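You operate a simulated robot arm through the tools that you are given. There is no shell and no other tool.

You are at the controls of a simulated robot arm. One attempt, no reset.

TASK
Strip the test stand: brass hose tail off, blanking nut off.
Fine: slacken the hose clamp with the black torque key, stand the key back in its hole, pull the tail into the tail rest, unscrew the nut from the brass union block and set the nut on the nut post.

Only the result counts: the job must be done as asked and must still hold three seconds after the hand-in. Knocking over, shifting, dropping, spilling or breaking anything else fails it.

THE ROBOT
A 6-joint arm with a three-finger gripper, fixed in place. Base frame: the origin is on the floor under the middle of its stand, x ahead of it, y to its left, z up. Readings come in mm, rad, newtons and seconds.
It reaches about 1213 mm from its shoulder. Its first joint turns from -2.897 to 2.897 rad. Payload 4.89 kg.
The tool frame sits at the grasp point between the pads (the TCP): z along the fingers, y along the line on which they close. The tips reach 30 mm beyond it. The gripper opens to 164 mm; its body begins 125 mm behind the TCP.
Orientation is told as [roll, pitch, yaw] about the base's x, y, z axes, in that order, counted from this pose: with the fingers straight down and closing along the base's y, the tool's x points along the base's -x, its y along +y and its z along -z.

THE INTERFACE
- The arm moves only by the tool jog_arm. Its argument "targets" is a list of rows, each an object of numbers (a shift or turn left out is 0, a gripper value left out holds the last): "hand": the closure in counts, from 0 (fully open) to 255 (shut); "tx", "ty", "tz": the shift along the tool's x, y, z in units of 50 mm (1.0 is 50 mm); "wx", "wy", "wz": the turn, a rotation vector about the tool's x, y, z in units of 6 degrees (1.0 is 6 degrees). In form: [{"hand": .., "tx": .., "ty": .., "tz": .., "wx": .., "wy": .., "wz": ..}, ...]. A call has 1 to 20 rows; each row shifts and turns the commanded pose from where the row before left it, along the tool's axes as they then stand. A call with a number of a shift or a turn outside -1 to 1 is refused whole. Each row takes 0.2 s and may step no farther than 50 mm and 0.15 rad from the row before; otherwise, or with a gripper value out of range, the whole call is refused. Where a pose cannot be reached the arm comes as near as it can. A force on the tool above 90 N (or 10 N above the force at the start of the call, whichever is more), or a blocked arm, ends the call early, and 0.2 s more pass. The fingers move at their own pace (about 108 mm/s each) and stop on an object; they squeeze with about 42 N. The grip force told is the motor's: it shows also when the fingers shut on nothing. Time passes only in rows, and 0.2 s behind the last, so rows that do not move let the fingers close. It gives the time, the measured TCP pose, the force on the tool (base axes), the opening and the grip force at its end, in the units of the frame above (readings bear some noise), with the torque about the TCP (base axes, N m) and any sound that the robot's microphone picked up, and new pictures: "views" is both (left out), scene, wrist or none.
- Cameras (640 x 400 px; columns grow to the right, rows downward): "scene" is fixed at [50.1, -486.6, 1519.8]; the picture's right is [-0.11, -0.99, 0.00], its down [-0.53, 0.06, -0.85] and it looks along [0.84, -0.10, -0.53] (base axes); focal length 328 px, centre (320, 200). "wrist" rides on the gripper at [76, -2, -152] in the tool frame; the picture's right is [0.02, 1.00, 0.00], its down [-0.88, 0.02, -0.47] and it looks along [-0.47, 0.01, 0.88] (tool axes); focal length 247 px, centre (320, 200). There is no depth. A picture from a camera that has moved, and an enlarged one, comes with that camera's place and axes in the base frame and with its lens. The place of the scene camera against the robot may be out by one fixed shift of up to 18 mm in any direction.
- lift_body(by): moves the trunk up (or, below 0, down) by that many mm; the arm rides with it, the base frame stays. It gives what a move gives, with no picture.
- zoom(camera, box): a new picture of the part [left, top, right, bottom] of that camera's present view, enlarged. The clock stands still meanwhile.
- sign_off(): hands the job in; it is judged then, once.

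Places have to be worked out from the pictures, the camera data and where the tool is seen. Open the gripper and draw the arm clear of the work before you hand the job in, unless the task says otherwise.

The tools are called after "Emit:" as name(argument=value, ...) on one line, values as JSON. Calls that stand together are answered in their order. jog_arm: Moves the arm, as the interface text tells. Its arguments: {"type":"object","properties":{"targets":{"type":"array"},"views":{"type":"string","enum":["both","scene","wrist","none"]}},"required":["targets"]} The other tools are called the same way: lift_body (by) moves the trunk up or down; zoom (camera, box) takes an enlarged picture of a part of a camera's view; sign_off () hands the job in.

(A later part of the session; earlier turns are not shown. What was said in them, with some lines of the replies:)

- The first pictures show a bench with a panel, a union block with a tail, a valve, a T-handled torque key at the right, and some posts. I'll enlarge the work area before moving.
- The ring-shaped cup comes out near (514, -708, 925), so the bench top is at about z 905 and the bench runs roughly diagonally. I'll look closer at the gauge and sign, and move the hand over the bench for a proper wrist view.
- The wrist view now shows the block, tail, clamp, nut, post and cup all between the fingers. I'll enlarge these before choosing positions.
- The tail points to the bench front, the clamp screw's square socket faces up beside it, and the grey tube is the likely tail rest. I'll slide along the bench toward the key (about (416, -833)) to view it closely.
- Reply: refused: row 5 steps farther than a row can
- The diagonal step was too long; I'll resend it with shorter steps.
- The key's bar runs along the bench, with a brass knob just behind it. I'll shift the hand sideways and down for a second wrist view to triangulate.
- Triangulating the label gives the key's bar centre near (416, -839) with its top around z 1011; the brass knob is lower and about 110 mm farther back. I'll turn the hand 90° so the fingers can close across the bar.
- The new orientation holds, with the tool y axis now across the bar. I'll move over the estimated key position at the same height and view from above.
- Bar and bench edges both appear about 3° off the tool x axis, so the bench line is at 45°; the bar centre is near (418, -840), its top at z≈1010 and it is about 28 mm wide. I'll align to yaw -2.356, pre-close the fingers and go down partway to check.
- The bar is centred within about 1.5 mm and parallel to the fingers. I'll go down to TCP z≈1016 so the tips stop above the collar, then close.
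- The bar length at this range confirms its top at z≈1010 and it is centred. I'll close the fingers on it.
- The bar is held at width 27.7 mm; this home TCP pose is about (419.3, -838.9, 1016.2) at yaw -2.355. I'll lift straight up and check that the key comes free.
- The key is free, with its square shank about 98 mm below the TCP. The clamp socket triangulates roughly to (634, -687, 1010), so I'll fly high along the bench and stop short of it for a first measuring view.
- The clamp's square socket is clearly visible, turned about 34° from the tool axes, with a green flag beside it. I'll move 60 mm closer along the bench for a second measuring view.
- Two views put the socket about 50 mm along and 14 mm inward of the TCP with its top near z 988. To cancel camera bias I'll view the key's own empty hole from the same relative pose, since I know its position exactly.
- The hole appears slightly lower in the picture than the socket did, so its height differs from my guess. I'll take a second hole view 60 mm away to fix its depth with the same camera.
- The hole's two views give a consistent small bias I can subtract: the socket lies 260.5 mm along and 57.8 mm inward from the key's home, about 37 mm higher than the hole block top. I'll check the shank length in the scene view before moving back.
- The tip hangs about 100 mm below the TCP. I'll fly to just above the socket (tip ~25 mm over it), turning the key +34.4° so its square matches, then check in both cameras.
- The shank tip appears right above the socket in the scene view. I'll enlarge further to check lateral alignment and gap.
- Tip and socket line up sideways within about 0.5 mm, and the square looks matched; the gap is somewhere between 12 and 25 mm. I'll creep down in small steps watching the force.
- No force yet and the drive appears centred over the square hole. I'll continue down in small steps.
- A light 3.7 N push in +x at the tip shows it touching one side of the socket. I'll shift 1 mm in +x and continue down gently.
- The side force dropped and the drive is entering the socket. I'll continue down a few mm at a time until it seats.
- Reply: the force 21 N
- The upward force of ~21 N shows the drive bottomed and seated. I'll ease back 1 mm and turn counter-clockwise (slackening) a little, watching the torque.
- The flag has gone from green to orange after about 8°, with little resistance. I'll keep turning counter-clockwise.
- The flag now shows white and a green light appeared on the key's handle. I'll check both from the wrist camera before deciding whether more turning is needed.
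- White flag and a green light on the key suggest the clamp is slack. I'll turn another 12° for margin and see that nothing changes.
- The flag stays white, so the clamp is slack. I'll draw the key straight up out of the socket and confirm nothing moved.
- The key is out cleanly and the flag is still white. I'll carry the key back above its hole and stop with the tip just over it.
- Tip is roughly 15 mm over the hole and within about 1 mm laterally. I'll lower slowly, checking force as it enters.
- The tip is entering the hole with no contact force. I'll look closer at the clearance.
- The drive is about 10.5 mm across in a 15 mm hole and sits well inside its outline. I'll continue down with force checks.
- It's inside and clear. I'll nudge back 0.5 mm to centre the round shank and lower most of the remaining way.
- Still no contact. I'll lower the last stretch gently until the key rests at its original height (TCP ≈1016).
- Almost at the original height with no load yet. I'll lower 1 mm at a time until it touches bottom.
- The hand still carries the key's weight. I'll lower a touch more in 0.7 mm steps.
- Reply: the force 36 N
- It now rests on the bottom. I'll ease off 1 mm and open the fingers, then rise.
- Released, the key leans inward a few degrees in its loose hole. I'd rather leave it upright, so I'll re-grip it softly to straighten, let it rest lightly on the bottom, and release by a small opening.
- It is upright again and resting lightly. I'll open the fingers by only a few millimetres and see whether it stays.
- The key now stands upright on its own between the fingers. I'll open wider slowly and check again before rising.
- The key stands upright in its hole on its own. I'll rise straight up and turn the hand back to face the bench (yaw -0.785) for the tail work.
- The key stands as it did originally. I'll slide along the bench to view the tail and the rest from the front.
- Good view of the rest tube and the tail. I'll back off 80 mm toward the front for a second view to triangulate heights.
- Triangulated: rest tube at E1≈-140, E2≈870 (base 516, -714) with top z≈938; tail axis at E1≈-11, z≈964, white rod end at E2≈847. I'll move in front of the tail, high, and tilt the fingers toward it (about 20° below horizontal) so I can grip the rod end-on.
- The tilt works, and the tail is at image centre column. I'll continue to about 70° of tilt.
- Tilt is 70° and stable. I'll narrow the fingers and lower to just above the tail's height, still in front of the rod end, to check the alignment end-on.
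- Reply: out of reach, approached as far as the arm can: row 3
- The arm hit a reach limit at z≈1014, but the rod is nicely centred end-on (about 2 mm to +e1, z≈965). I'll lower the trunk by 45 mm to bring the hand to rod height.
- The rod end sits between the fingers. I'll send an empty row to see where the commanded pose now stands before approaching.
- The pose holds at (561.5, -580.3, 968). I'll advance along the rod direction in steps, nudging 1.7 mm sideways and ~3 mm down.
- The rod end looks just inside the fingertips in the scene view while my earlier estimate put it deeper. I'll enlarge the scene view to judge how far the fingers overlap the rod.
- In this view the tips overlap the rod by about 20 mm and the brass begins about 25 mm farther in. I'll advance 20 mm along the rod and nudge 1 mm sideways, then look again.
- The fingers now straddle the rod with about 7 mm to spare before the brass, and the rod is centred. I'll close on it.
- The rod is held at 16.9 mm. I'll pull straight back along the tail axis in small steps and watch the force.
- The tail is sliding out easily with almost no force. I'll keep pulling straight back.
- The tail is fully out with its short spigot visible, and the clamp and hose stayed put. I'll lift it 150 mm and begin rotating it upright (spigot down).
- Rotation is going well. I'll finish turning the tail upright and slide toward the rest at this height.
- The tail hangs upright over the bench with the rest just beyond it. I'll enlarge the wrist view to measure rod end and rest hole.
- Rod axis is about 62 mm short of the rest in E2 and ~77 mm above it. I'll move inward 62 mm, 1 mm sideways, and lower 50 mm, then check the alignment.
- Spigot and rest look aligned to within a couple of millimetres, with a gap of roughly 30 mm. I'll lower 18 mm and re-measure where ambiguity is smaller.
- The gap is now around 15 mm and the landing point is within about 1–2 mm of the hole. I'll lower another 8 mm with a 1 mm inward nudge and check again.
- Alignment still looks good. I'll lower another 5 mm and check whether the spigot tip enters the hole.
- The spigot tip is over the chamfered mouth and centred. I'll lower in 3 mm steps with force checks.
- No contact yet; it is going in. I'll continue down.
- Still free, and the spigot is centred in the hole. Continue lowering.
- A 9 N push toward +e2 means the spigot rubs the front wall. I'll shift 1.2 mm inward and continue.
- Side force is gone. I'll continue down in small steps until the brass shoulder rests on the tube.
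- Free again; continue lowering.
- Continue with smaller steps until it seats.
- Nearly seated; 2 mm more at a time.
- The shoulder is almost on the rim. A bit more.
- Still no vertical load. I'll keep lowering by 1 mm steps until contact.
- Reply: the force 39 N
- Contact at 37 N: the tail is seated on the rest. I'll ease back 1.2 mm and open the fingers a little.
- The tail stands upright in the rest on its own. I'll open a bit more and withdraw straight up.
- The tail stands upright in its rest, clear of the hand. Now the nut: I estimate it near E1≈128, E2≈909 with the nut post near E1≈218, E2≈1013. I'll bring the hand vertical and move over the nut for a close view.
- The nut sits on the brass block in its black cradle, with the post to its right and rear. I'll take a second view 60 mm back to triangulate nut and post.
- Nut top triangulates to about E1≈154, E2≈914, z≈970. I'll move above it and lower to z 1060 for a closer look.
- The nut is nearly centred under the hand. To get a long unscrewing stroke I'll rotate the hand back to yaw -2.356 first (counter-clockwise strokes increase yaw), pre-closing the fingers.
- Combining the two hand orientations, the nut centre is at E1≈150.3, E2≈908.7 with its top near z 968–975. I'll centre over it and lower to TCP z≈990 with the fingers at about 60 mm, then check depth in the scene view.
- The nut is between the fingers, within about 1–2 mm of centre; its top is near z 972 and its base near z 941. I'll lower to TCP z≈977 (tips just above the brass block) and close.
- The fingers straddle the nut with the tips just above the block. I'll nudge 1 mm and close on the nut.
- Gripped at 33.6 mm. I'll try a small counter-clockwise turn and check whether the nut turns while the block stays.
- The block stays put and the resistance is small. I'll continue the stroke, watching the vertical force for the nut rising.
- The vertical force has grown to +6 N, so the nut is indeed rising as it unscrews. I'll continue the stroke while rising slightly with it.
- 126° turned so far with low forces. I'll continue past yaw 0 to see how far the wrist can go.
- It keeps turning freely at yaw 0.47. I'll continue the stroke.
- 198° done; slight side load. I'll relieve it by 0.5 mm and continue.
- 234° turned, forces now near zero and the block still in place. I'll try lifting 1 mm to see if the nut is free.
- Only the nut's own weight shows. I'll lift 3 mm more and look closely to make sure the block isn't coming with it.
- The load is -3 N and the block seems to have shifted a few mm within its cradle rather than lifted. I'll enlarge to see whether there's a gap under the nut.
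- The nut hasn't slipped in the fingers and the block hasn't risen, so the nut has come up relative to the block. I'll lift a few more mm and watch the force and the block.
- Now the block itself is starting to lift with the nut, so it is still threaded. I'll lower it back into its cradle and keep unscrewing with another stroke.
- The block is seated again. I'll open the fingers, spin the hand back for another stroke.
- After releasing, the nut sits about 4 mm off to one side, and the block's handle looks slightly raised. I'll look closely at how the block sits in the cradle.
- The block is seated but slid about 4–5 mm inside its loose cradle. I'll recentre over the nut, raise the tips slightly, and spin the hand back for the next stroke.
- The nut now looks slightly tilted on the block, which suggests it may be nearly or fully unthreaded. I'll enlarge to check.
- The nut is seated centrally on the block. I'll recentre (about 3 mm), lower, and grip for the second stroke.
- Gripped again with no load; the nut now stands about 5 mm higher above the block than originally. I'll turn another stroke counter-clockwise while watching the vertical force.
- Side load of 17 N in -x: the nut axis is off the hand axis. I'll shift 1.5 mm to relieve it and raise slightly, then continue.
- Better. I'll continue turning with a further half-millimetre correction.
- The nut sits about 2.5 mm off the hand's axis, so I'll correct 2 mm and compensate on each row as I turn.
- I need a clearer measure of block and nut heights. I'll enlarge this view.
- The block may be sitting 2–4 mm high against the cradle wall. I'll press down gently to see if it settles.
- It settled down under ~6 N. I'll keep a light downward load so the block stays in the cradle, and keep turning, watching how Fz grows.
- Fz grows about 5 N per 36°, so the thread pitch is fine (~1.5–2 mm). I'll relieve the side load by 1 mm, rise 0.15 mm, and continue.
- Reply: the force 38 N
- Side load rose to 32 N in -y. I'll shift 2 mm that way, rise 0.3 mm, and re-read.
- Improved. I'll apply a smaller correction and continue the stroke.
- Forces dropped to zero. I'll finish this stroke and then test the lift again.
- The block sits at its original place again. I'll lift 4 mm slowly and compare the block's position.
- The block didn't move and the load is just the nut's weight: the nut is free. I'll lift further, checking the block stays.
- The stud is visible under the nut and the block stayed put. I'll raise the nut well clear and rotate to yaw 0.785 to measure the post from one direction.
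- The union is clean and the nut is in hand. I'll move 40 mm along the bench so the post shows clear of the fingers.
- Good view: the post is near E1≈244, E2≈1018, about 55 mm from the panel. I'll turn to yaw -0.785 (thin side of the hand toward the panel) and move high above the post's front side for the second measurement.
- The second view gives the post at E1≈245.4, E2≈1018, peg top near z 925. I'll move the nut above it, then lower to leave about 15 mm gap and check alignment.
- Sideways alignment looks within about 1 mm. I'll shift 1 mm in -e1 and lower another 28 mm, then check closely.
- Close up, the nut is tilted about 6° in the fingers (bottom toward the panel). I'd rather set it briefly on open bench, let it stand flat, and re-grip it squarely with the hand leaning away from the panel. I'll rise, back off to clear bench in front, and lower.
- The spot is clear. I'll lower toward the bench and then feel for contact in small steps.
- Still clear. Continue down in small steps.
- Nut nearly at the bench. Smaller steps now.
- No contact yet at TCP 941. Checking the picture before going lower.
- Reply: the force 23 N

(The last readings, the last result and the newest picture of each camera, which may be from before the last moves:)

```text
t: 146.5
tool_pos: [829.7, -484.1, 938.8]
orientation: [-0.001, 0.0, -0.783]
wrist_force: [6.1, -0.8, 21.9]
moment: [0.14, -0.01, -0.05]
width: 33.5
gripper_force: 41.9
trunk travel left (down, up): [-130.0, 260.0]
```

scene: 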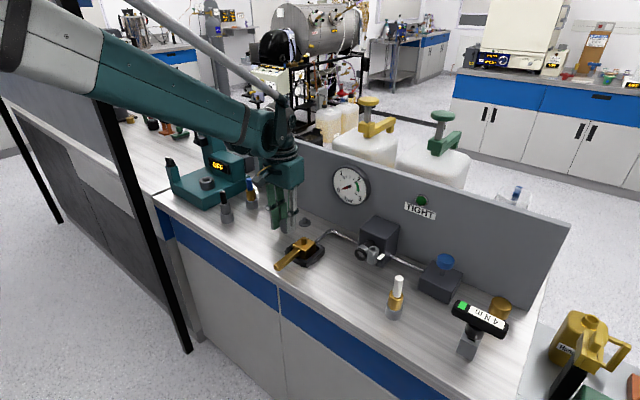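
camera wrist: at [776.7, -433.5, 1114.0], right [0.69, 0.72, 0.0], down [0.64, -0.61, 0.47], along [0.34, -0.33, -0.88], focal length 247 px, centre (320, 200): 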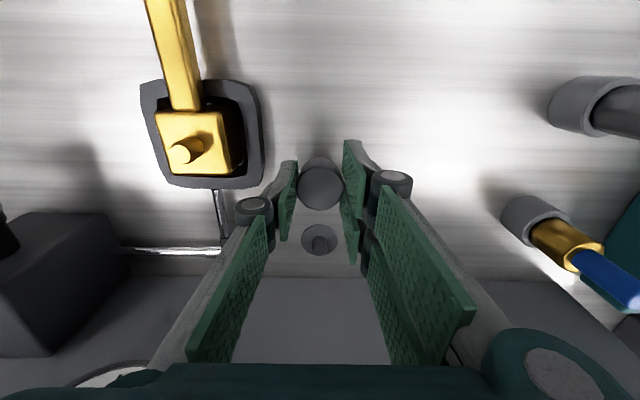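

Contact: the nut rests on the bench (≈z 905). I'll ease up slightly and open the fingers so it stands flat.

Emit:
jog_arm(targets=[{"hand": 255, "tz": -0.02}, {"hand": 195}, {"hand": 175}, {"hand": 175}], views="wrist")

Emit:
zoom(camera="scene", box=[265, 210, 305, 250])

Emit:
zoom(camera="wrist", box=[240, 100, 400, 250])

```text
t: 147.5
tool_pos: [830.7, -484.8, 938.7]
orientation: [0.0, -0.001, -0.784]
wrist_force: [0.9, -0.1, 0.1]
moment: [0.0, 0.03, 0.01]
width: 51.6
gripper_force: 0.1
trunk travel left (down, up): [-130.0, 260.0]
camera wrist: at [775.2, -431.2, 1090.7], right [0.69, 0.72, 0.0], down [0.64, -0.61, 0.47], along [0.34, -0.33, -0.88], focal length 247 px, centre (320, 200)
```

wrist: 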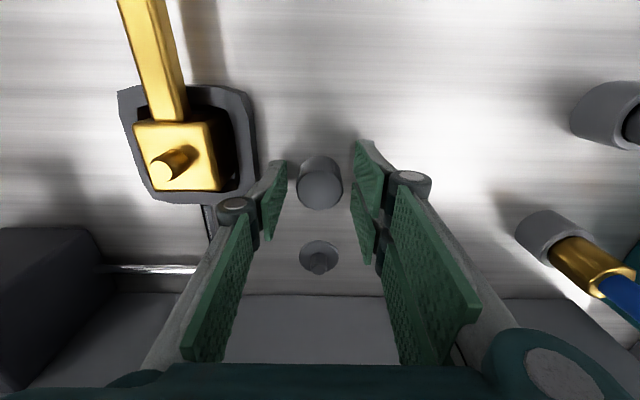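

```text
10.00 times, centred on (285, 230) of scene
camera zoom: at [50.1, -486.6, 1519.8], right [-0.11, -0.99, 0.0], down [-0.53, 0.06, -0.85], along [0.84, -0.1, -0.53], focal length 3281 px, centre (670, -100)
```

zoom: 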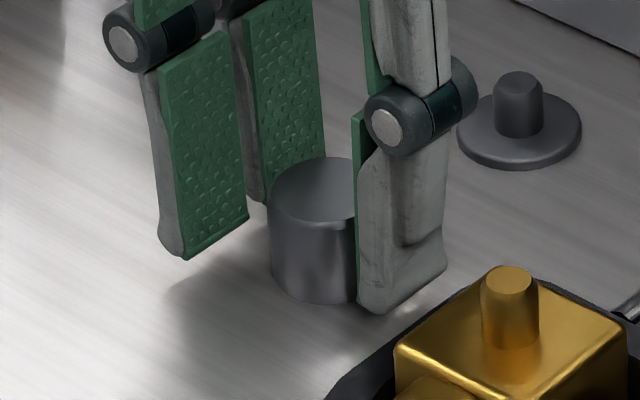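

```text
2.67 times, centred on (320, 175) of wrist
camera zoom: at [775.2, -431.2, 1090.7], right [0.69, 0.72, 0.0], down [0.64, -0.61, 0.47], along [0.34, -0.33, -0.88], focal length 659 px, centre (320, 267)
```

zoom: 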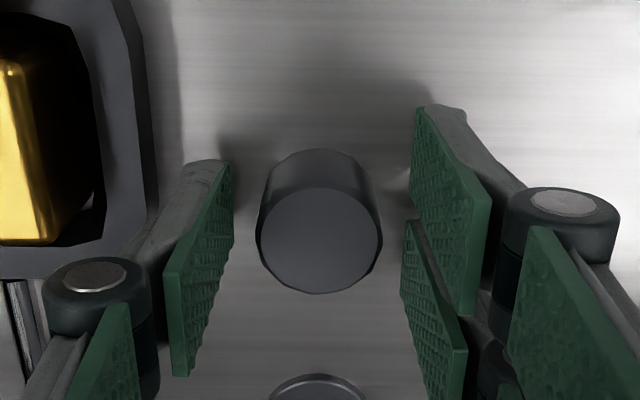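

The nut stands flat on the bench. Before re-gripping, I'll look at the hand's body thickness in the scene view to judge clearance to the panel.

Emit:
zoom(camera="scene", box=[210, 80, 350, 250])

```text
2.35 times, centred on (280, 165) of scene
camera zoom: at [50.1, -486.6, 1519.8], right [-0.11, -0.99, 0.0], down [-0.53, 0.06, -0.85], along [0.84, -0.1, -0.53], focal length 772 px, centre (414, 282)
```

zoom: 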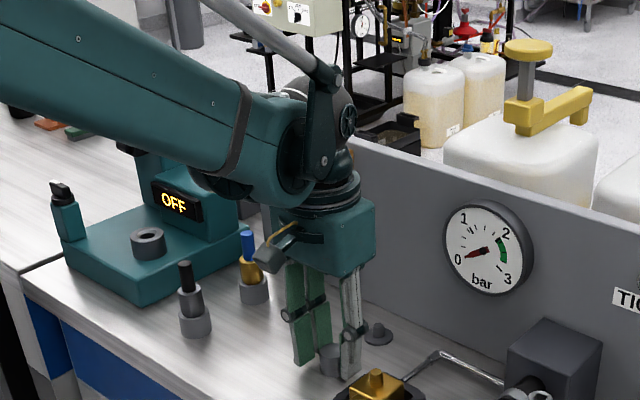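

The hand's body is only about ±25 mm thick toward the panel, so a vertical hand clears it. I'll raise 3 mm, recentre, and re-grip the flat-standing nut.

Emit:
jog_arm(targets=[{"hand": 175, "tz": -0.06, "ty": -0.014}, {"hand": 200}, {"hand": 255}, {"hand": 255}, {"hand": 255}], views="wrist")

Emit:
zoom(camera="scene", box=[265, 210, 305, 250])

Emit:
zoom(camera="wrist", box=[240, 100, 400, 250])

```text
t: 148.7
tool_pos: [829.4, -485.2, 942.8]
orientation: [0.001, -0.001, -0.783]
wrist_force: [0.4, 0.9, 0.1]
moment: [-0.02, -0.04, -0.03]
width: 33.6
gripper_force: 41.5
trunk travel left (down, up): [-130.0, 260.0]
camera wrist: at [774.2, -431.5, 1093.8], right [0.69, 0.72, 0.0], down [0.64, -0.61, 0.47], along [0.34, -0.33, -0.88], focal length 247 px, centre (320, 200)
```

wrist: 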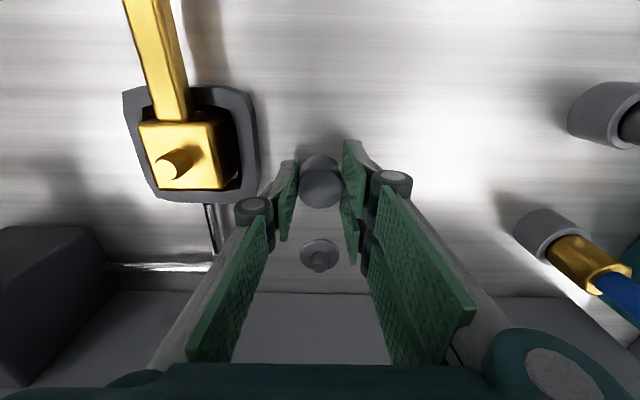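

```text
10.00 times, centred on (285, 230) of scene
camera zoom: at [50.1, -486.6, 1519.8], right [-0.11, -0.99, 0.0], down [-0.53, 0.06, -0.85], along [0.84, -0.1, -0.53], focal length 3281 px, centre (670, -100)
```

zoom: 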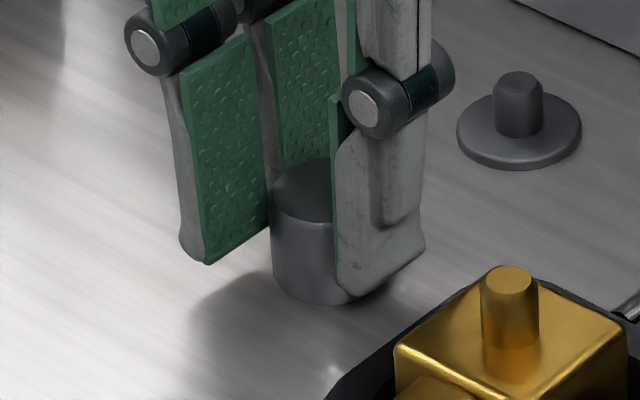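

```text
2.67 times, centred on (320, 175) of wrist
camera zoom: at [774.2, -431.5, 1093.8], right [0.69, 0.72, 0.0], down [0.64, -0.61, 0.47], along [0.34, -0.33, -0.88], focal length 659 px, centre (320, 267)
```

zoom: 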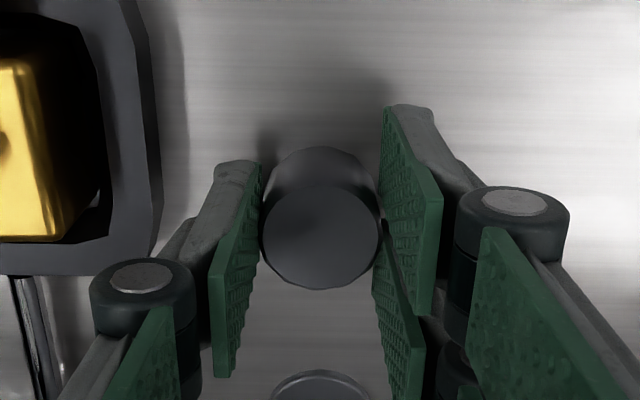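

The nut is upright in the grip. I'll measure nut base and post in the same wrist picture, since both are at bench height.

Emit:
zoom(camera="wrist", box=[260, 140, 380, 290])

```text
2.67 times, centred on (320, 215) of wrist
camera zoom: at [774.2, -431.5, 1093.8], right [0.69, 0.72, 0.0], down [0.64, -0.61, 0.47], along [0.34, -0.33, -0.88], focal length 659 px, centre (320, 160)
```

zoom: 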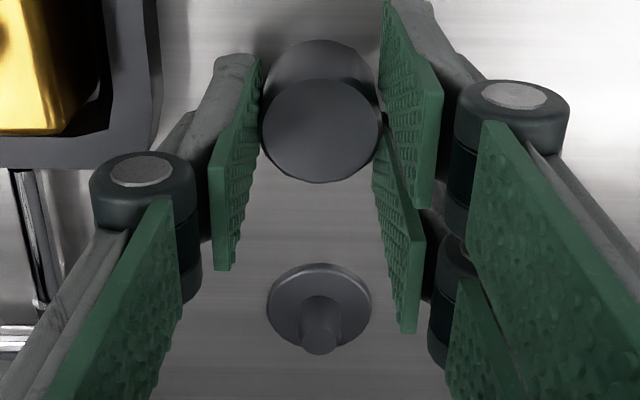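

Comparing both cameras, the post lies about 86 mm further in E2 and within 1 mm in E1 of the nut. I'll lift 40 mm, move there, and re-check from close.

Emit:
jog_arm(targets=[{"hand": 255, "tz": -0.4}, {"hand": 255, "tz": -0.4}, {"hand": 255, "tx": -0.86}, {"hand": 255, "tx": -0.86, "ty": 0.01}, {"hand": 255}], views="wrist")

Emit:
zoom(camera="scene", box=[285, 195, 325, 240])

Emit:
zoom(camera="wrist", box=[260, 100, 380, 220])

```text
t: 149.9
tool_pos: [891.6, -545.0, 983.1]
orientation: [0.001, -0.001, -0.785]
wrist_force: [0.6, 0.4, -0.3]
moment: [-0.01, 0.04, 0.04]
width: 33.7
gripper_force: 41.7
trunk travel left (down, up): [-130.0, 260.0]
camera wrist: at [836.4, -491.7, 1134.0], right [0.69, 0.72, 0.0], down [0.64, -0.61, 0.47], along [0.34, -0.33, -0.88], focal length 247 px, centre (320, 200)
```

wrist: 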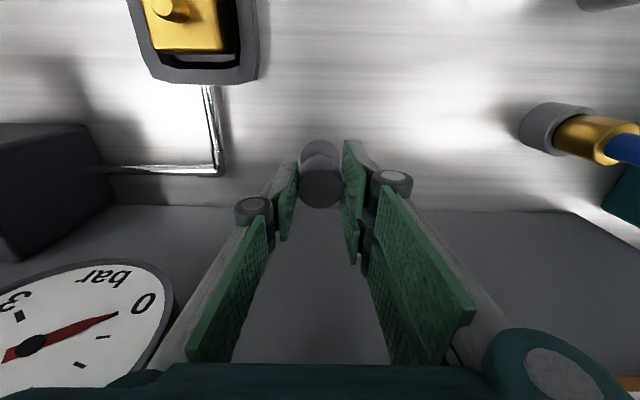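

```text
8.89 times, centred on (305, 218) of scene
camera zoom: at [50.1, -486.6, 1519.8], right [-0.11, -0.99, 0.0], down [-0.53, 0.06, -0.85], along [0.84, -0.1, -0.53], focal length 2917 px, centre (453, 44)
```

zoom: 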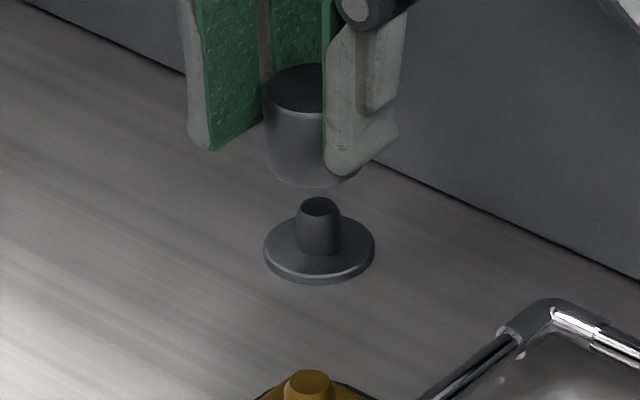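

```text
3.33 times, centred on (320, 160) of wrist
camera zoom: at [836.4, -491.7, 1134.0], right [0.69, 0.72, 0.0], down [0.64, -0.61, 0.47], along [0.34, -0.33, -0.88], focal length 823 px, centre (320, 333)
```

zoom: 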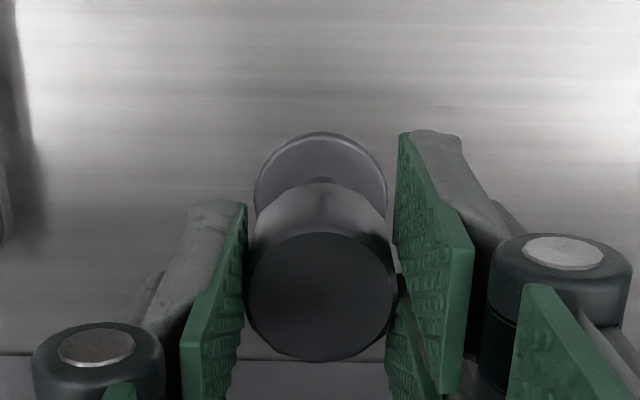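

Nearly aligned: nut needs about +1.3 mm in E2 and -0.3 mm in E1; gap about 21 mm. I'll correct and lower 12 mm.

Emit:
jog_arm(targets=[{"hand": 255, "tx": -0.025, "ty": -0.006}, {"hand": 255, "tz": 0.12}, {"hand": 255, "tz": 0.12}, {"hand": 255}], views="none")

Emit:
zoom(camera="scene", box=[290, 200, 325, 240])

```text
t: 150.9
tool_pos: [891.6, -545.5, 970.6]
orientation: [0.0, -0.001, -0.783]
wrist_force: [0.8, 0.2, -0.5]
moment: [0.04, 0.0, -0.04]
width: 33.7
gripper_force: 42.2
trunk travel left (down, up): [-130.0, 260.0]
```

```text
10.00 times, centred on (308, 220) of scene
camera zoom: at [50.1, -486.6, 1519.8], right [-0.11, -0.99, 0.0], down [-0.53, 0.06, -0.85], along [0.84, -0.1, -0.53], focal length 3281 px, centre (445, 0)
```

zoom: 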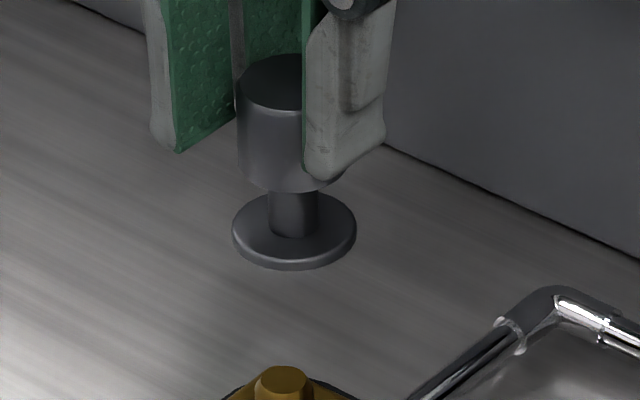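

Nicely aligned; gap about 9–10 mm. I'll lower 6 mm more and then feel in small steps.

Emit:
jog_arm(targets=[{"hand": 255, "tz": 0.06}, {"hand": 255, "tz": 0.06}, {"hand": 255}], views="none")

Emit:
jog_arm(targets=[{"hand": 255, "tz": 0.04}, {"hand": 255}], views="none")

Emit:
zoom(camera="scene", box=[290, 200, 325, 240])

```text
t: 151.7
tool_pos: [892.8, -546.0, 964.4]
orientation: [0.0, 0.001, -0.783]
wrist_force: [0.5, -0.6, -0.5]
moment: [0.03, 0.01, 0.02]
width: 33.6
gripper_force: 41.9
trunk travel left (down, up): [-130.0, 260.0]
```

```text
t: 152.3
tool_pos: [891.9, -545.9, 962.4]
orientation: [0.002, 0.0, -0.783]
wrist_force: [0.3, 0.1, 0.0]
moment: [0.0, 0.02, 0.0]
width: 33.9
gripper_force: 42.2
trunk travel left (down, up): [-130.0, 260.0]
```

```text
10.00 times, centred on (308, 220) of scene
camera zoom: at [50.1, -486.6, 1519.8], right [-0.11, -0.99, 0.0], down [-0.53, 0.06, -0.85], along [0.84, -0.1, -0.53], focal length 3281 px, centre (445, 0)
```

zoom: 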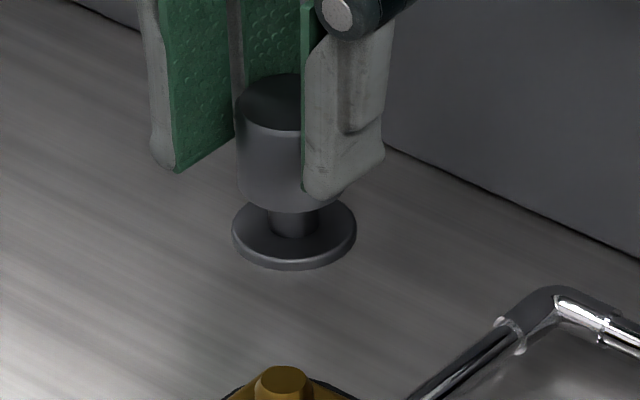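

The nut's mouth is about at the peg's top now. I'll go down in 2 mm steps watching for contact.

Emit:
jog_arm(targets=[{"hand": 255, "tz": 0.04}, {"hand": 255}], views="none")

Emit:
jog_arm(targets=[{"hand": 255, "tz": 0.03}, {"hand": 255}], views="none")

Emit:
jog_arm(targets=[{"hand": 255, "tz": 0.03}, {"hand": 255}], views="none")

Emit:
zoom(camera="scene", box=[290, 200, 325, 240])

```text
t: 152.9
tool_pos: [892.1, -545.8, 960.5]
orientation: [-0.002, -0.001, -0.783]
wrist_force: [-0.1, 0.5, 0.1]
moment: [0.04, 0.03, -0.01]
width: 33.7
gripper_force: 41.9
trunk travel left (down, up): [-130.0, 260.0]
```

```text
t: 153.5
tool_pos: [891.2, -545.2, 959.9]
orientation: [0.0, 0.001, -0.783]
wrist_force: [0.3, -0.5, -1.0]
moment: [0.01, 0.03, -0.01]
width: 33.7
gripper_force: 42.1
trunk travel left (down, up): [-130.0, 260.0]
```

```text
t: 154.1
tool_pos: [891.1, -545.2, 957.4]
orientation: [0.001, -0.001, -0.784]
wrist_force: [0.1, 0.4, -1.1]
moment: [-0.01, -0.02, -0.01]
width: 33.4
gripper_force: 42.2
trunk travel left (down, up): [-130.0, 260.0]
```

```text
10.00 times, centred on (308, 220) of scene
camera zoom: at [50.1, -486.6, 1519.8], right [-0.11, -0.99, 0.0], down [-0.53, 0.06, -0.85], along [0.84, -0.1, -0.53], focal length 3281 px, centre (445, 0)
```

zoom: 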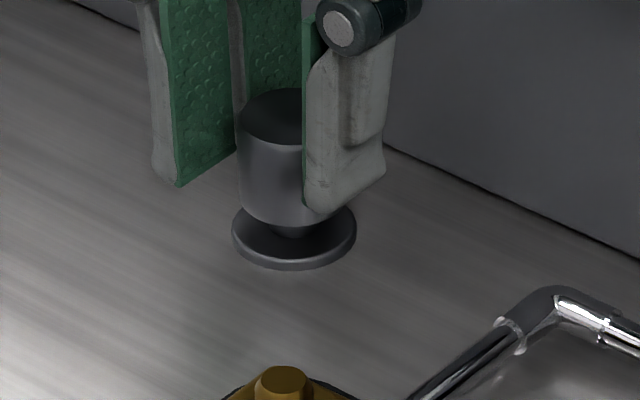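

No contact while the nut's base is now below the peg's top, so the peg is inside the bore. Continue down.

Emit:
jog_arm(targets=[{"hand": 255, "tz": 0.05}, {"hand": 255}], views="none")

Emit:
jog_arm(targets=[{"hand": 255, "tz": 0.05}, {"hand": 255}], views="none")

Emit:
jog_arm(targets=[{"hand": 255, "tz": 0.04}, {"hand": 255}], views="none")

Emit:
zoom(camera="scene", box=[290, 200, 325, 240])

```text
t: 154.7
tool_pos: [892.2, -545.6, 955.3]
orientation: [0.0, -0.001, -0.784]
wrist_force: [0.9, 0.1, -0.7]
moment: [0.0, 0.03, 0.02]
width: 33.8
gripper_force: 42.2
trunk travel left (down, up): [-130.0, 260.0]
```

```text
t: 155.3
tool_pos: [892.6, -545.8, 951.8]
orientation: [0.0, 0.0, -0.783]
wrist_force: [0.8, 0.1, 0.3]
moment: [-0.02, -0.02, 0.02]
width: 33.2
gripper_force: 42.3
trunk travel left (down, up): [-130.0, 260.0]
```

```text
t: 155.9
tool_pos: [893.4, -546.9, 952.0]
orientation: [0.0, 0.0, -0.784]
wrist_force: [0.3, -0.1, -0.6]
moment: [-0.01, -0.04, -0.01]
width: 33.6
gripper_force: 42.0
trunk travel left (down, up): [-130.0, 260.0]
```

```text
10.00 times, centred on (308, 220) of scene
camera zoom: at [50.1, -486.6, 1519.8], right [-0.11, -0.99, 0.0], down [-0.53, 0.06, -0.85], along [0.84, -0.1, -0.53], focal length 3281 px, centre (445, 0)
```

zoom: 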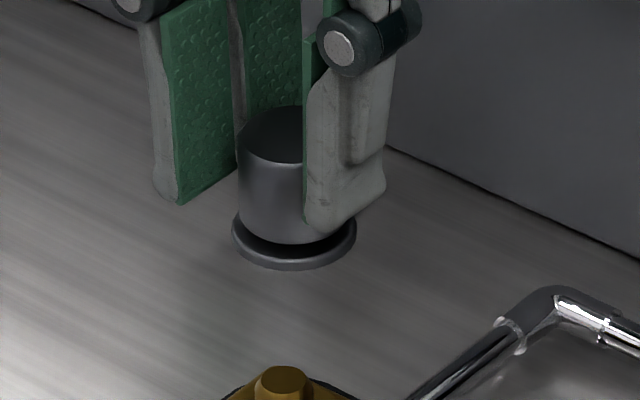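

About 5 mm to go. I'll feel for the seat in small steps.

Emit:
jog_arm(targets=[{"hand": 255, "tz": 0.04}, {"hand": 255}], views="none")

Emit:
jog_arm(targets=[{"hand": 255, "tz": 0.03}, {"hand": 255}], views="none")

Emit:
jog_arm(targets=[{"hand": 255, "tz": 0.02}, {"hand": 255}], views="none")

Emit:
zoom(camera="scene", box=[290, 200, 325, 240])

```text
t: 156.5
tool_pos: [892.2, -546.0, 949.7]
orientation: [0.0, -0.001, -0.783]
wrist_force: [0.2, -0.5, -1.1]
moment: [0.0, -0.03, 0.01]
width: 33.8
gripper_force: 42.1
trunk travel left (down, up): [-130.0, 260.0]
```

```text
t: 157.1
tool_pos: [893.2, -546.5, 947.2]
orientation: [-0.002, 0.001, -0.784]
wrist_force: [0.3, 1.7, 0.1]
moment: [0.08, 0.02, 0.02]
width: 33.7
gripper_force: 41.8
trunk travel left (down, up): [-130.0, 260.0]
```

```text
t: 157.7
tool_pos: [891.3, -545.9, 946.8]
orientation: [-0.001, 0.001, -0.784]
wrist_force: [4.4, -1.7, 10.1]
moment: [-0.15, -0.06, 0.01]
width: 33.8
gripper_force: 41.9
trunk travel left (down, up): [-130.0, 260.0]
```

```text
10.00 times, centred on (308, 220) of scene
camera zoom: at [50.1, -486.6, 1519.8], right [-0.11, -0.99, 0.0], down [-0.53, 0.06, -0.85], along [0.84, -0.1, -0.53], focal length 3281 px, centre (445, 0)
```

zoom: 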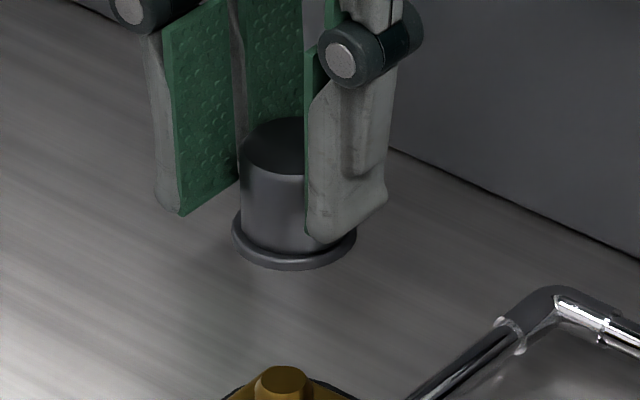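

Seated on the disc with 10 N. I'll ease off slightly and open the fingers gently.

Emit:
jog_arm(targets=[{"hand": 255, "tz": -0.008}, {"hand": 200}, {"hand": 180}, {"hand": 180}], views="wrist")

Emit:
zoom(camera="scene", box=[290, 200, 325, 240])

Emit:
zoom(camera="wrist", box=[260, 100, 380, 220])

```text
t: 158.7
tool_pos: [891.5, -546.4, 946.3]
orientation: [0.001, 0.0, -0.784]
wrist_force: [-0.4, 0.2, 0.2]
moment: [-0.04, -0.04, -0.02]
width: 48.1
gripper_force: 0.0
trunk travel left (down, up): [-130.0, 260.0]
camera wrist: at [836.4, -492.8, 1098.0], right [0.69, 0.72, 0.0], down [0.64, -0.61, 0.47], along [0.34, -0.33, -0.88], focal length 247 px, centre (320, 200)
```

wrist: 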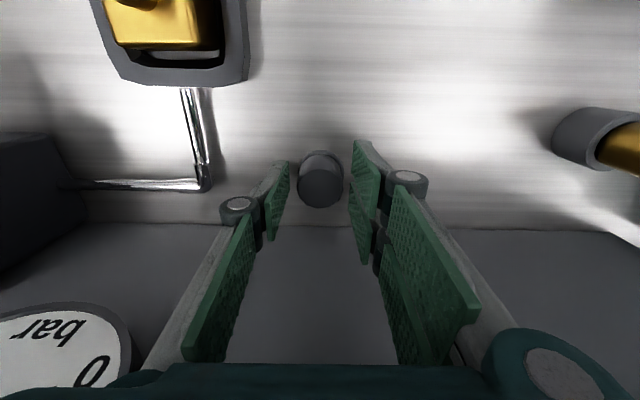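

```text
10.00 times, centred on (308, 220) of scene
camera zoom: at [50.1, -486.6, 1519.8], right [-0.11, -0.99, 0.0], down [-0.53, 0.06, -0.85], along [0.84, -0.1, -0.53], focal length 3281 px, centre (445, 0)
```

zoom: 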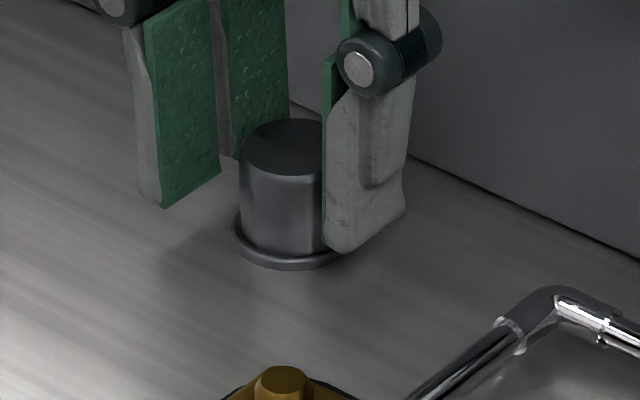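

```text
3.33 times, centred on (320, 160) of wrist
camera zoom: at [836.4, -492.8, 1098.0], right [0.69, 0.72, 0.0], down [0.64, -0.61, 0.47], along [0.34, -0.33, -0.88], focal length 823 px, centre (320, 333)
```

zoom: 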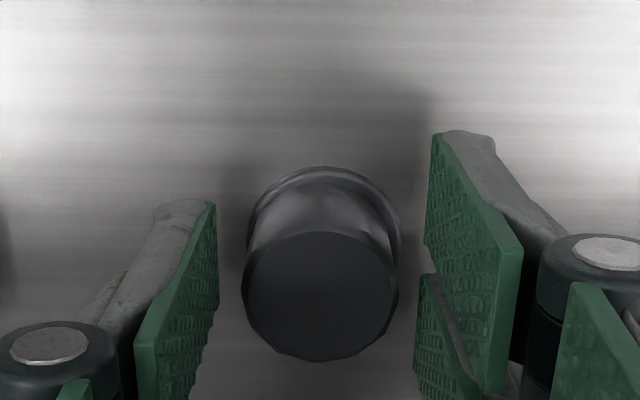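

The nut stands on the post. I'll withdraw straight up, then back away from the bench and check everything.

Emit:
jog_arm(targets=[{"hand": 175, "tz": -0.3}, {"hand": 175, "tz": -0.6}, {"tz": -0.9}, {"tz": -0.9}, {"tz": -0.9}, {"tx": 0.9}, {"tx": 0.9}, {"tx": 0.9}, {"tx": 0.9}, {"tx": 0.9}, {"hand": 0, "tx": 0.9}, {"hand": 0}])

Emit:
zoom(camera="scene", box=[260, 190, 360, 290])

Emit:
zoom(camera="scene", box=[340, 210, 530, 370])

```text
t: 161.3
tool_pos: [700.9, -355.5, 1126.9]
orientation: [-0.001, -0.001, -0.783]
wrist_force: [-0.6, 0.4, 1.9]
moment: [0.02, -0.08, 0.0]
width: 164.1
gripper_force: 0.1
trunk travel left (down, up): [-130.0, 260.0]
camera wrist: at [646.0, -302.6, 1278.4], right [0.69, 0.72, 0.0], down [0.64, -0.61, 0.47], along [0.34, -0.33, -0.88], focal length 247 px, centre (320, 200)
```

scene: 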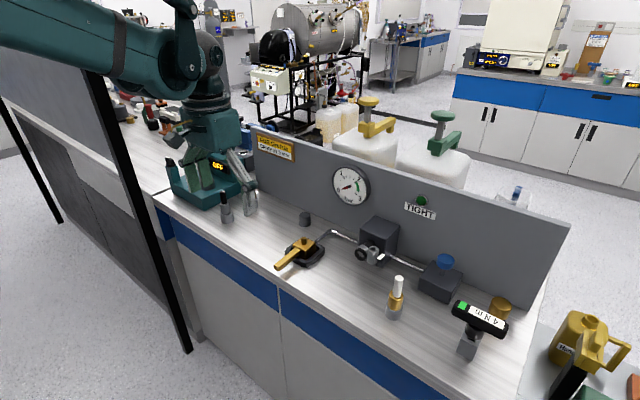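
wrist: 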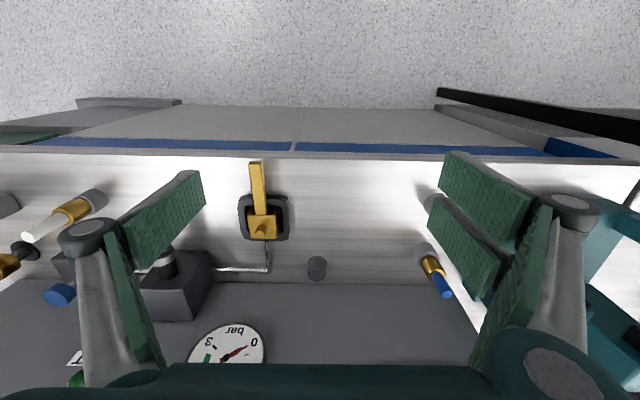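

```text
4.00 times, centred on (310, 240) of scene
camera zoom: at [50.1, -486.6, 1519.8], right [-0.11, -0.99, 0.0], down [-0.53, 0.06, -0.85], along [0.84, -0.1, -0.53], focal length 1313 px, centre (360, 40)
```

zoom: 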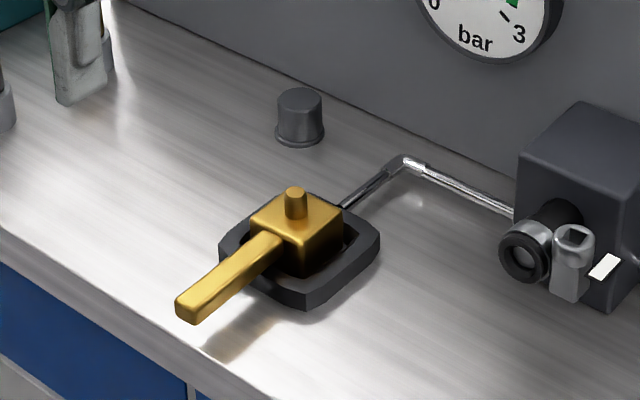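

```text
2.50 times, centred on (435, 290) of scene
camera zoom: at [50.1, -486.6, 1519.8], right [-0.11, -0.99, 0.0], down [-0.53, 0.06, -0.85], along [0.84, -0.1, -0.53], focal length 820 px, centre (32, -25)
```

zoom: 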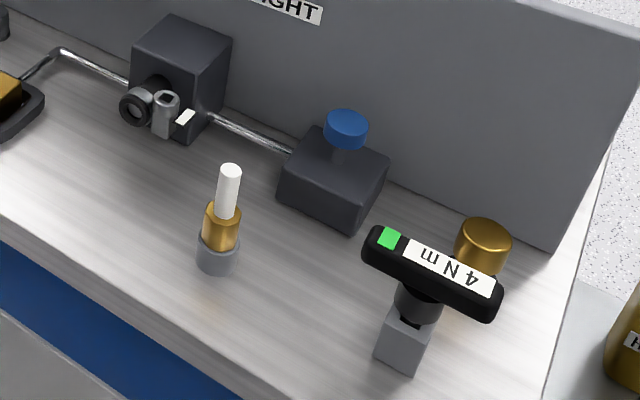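

Everything is in place: nut on its post, tail upright in the rest, key standing in its hole, clamp flag white, block in its cradle. I'll draw the arm further up and away and take a last look.

Emit:
jog_arm(targets=[{"hand": 0, "tz": -0.9}, {"tz": -0.9}, {"tx": 0.9}, {"tx": 0.9}, {}, {}, {}, {}])

Emit:
zoom(camera="scene", box=[190, 160, 350, 290])

Emit:
zoom(camera="scene", box=[360, 250, 520, 370])

```text
t: 163.1
tool_pos: [639.1, -292.2, 1216.6]
orientation: [0.001, -0.001, -0.782]
wrist_force: [-0.8, 0.5, -0.1]
moment: [0.01, 0.03, 0.0]
width: 164.0
gripper_force: 0.1
trunk travel left (down, up): [-130.0, 260.0]
camera wrist: at [582.9, -238.8, 1367.1], right [0.69, 0.72, 0.0], down [0.64, -0.61, 0.47], along [0.34, -0.33, -0.88], focal length 247 px, centre (320, 200)
```

scene: 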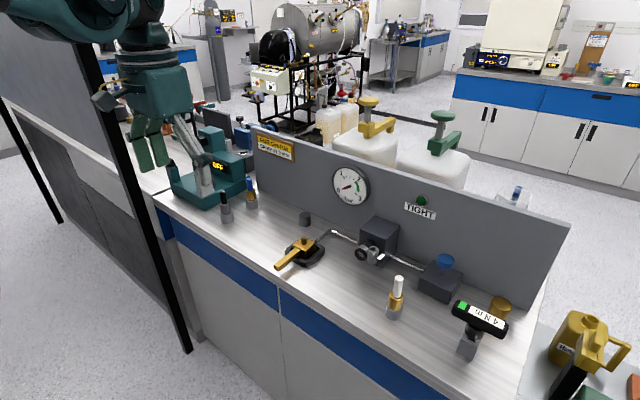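
wrist: 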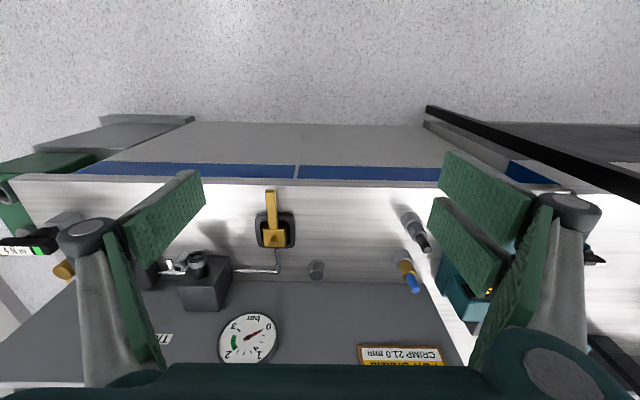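

```text
3.08 times, centred on (270, 225) of scene
camera zoom: at [50.1, -486.6, 1519.8], right [-0.11, -0.99, 0.0], down [-0.53, 0.06, -0.85], along [0.84, -0.1, -0.53], focal length 1010 px, centre (474, 123)
```

zoom: 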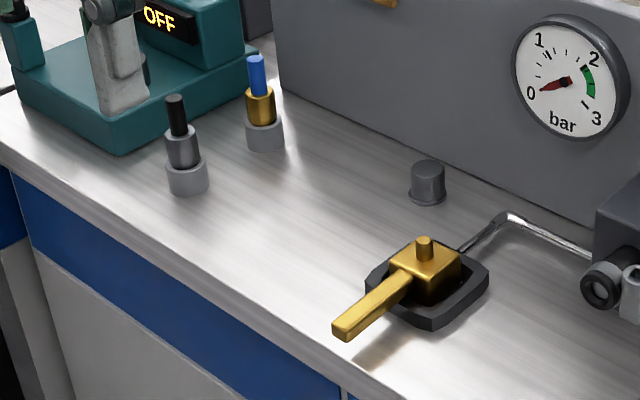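

```text
3.33 times, centred on (440, 310) of scene
camera zoom: at [50.1, -486.6, 1519.8], right [-0.11, -0.99, 0.0], down [-0.53, 0.06, -0.85], along [0.84, -0.1, -0.53], focal length 1094 px, centre (-80, -167)
```

zoom: 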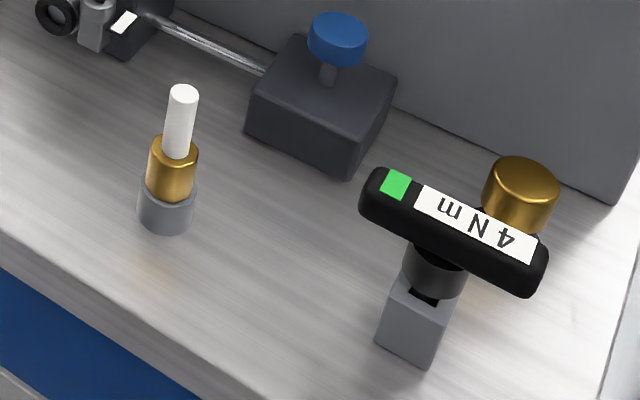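

The final views show everything stable and the hand is open and clear of the work. I'm handing the job in.

Emit:
sign_off()

```text
The job is handed in.
```

The test stand is stripped and the job is handed in. In the last pictures before hand-in, everything was standing still and the open hand was clear of the bench.

- **Hose clamp:** I slackened it with the black torque key. Its flag went from green to white and has stayed white.
- **Torque key:** It stands upright in its hole. It leaned a few degrees when I first let go, so I gripped it again and set it straight.
- **Hose tail:** It pulled out of the hose with almost no force. It now stands upright in the tail rest, spigot down.
- **Blanking nut:** I unscrewed it from the brass union block and it sits on the disc of the nut post.

**Handling to note:**
- **Union block lifted:** A first try at lifting the nut, while it was still threaded, raised the block a few millimetres in its loose cradle. The block also slid about in the cradle while I turned the nut. In the last pictures it sits in its original position to within about a millimetre or two.
- **Nut set down once:** I stood the nut on open bench for a moment to grip it square before putting it on the post.
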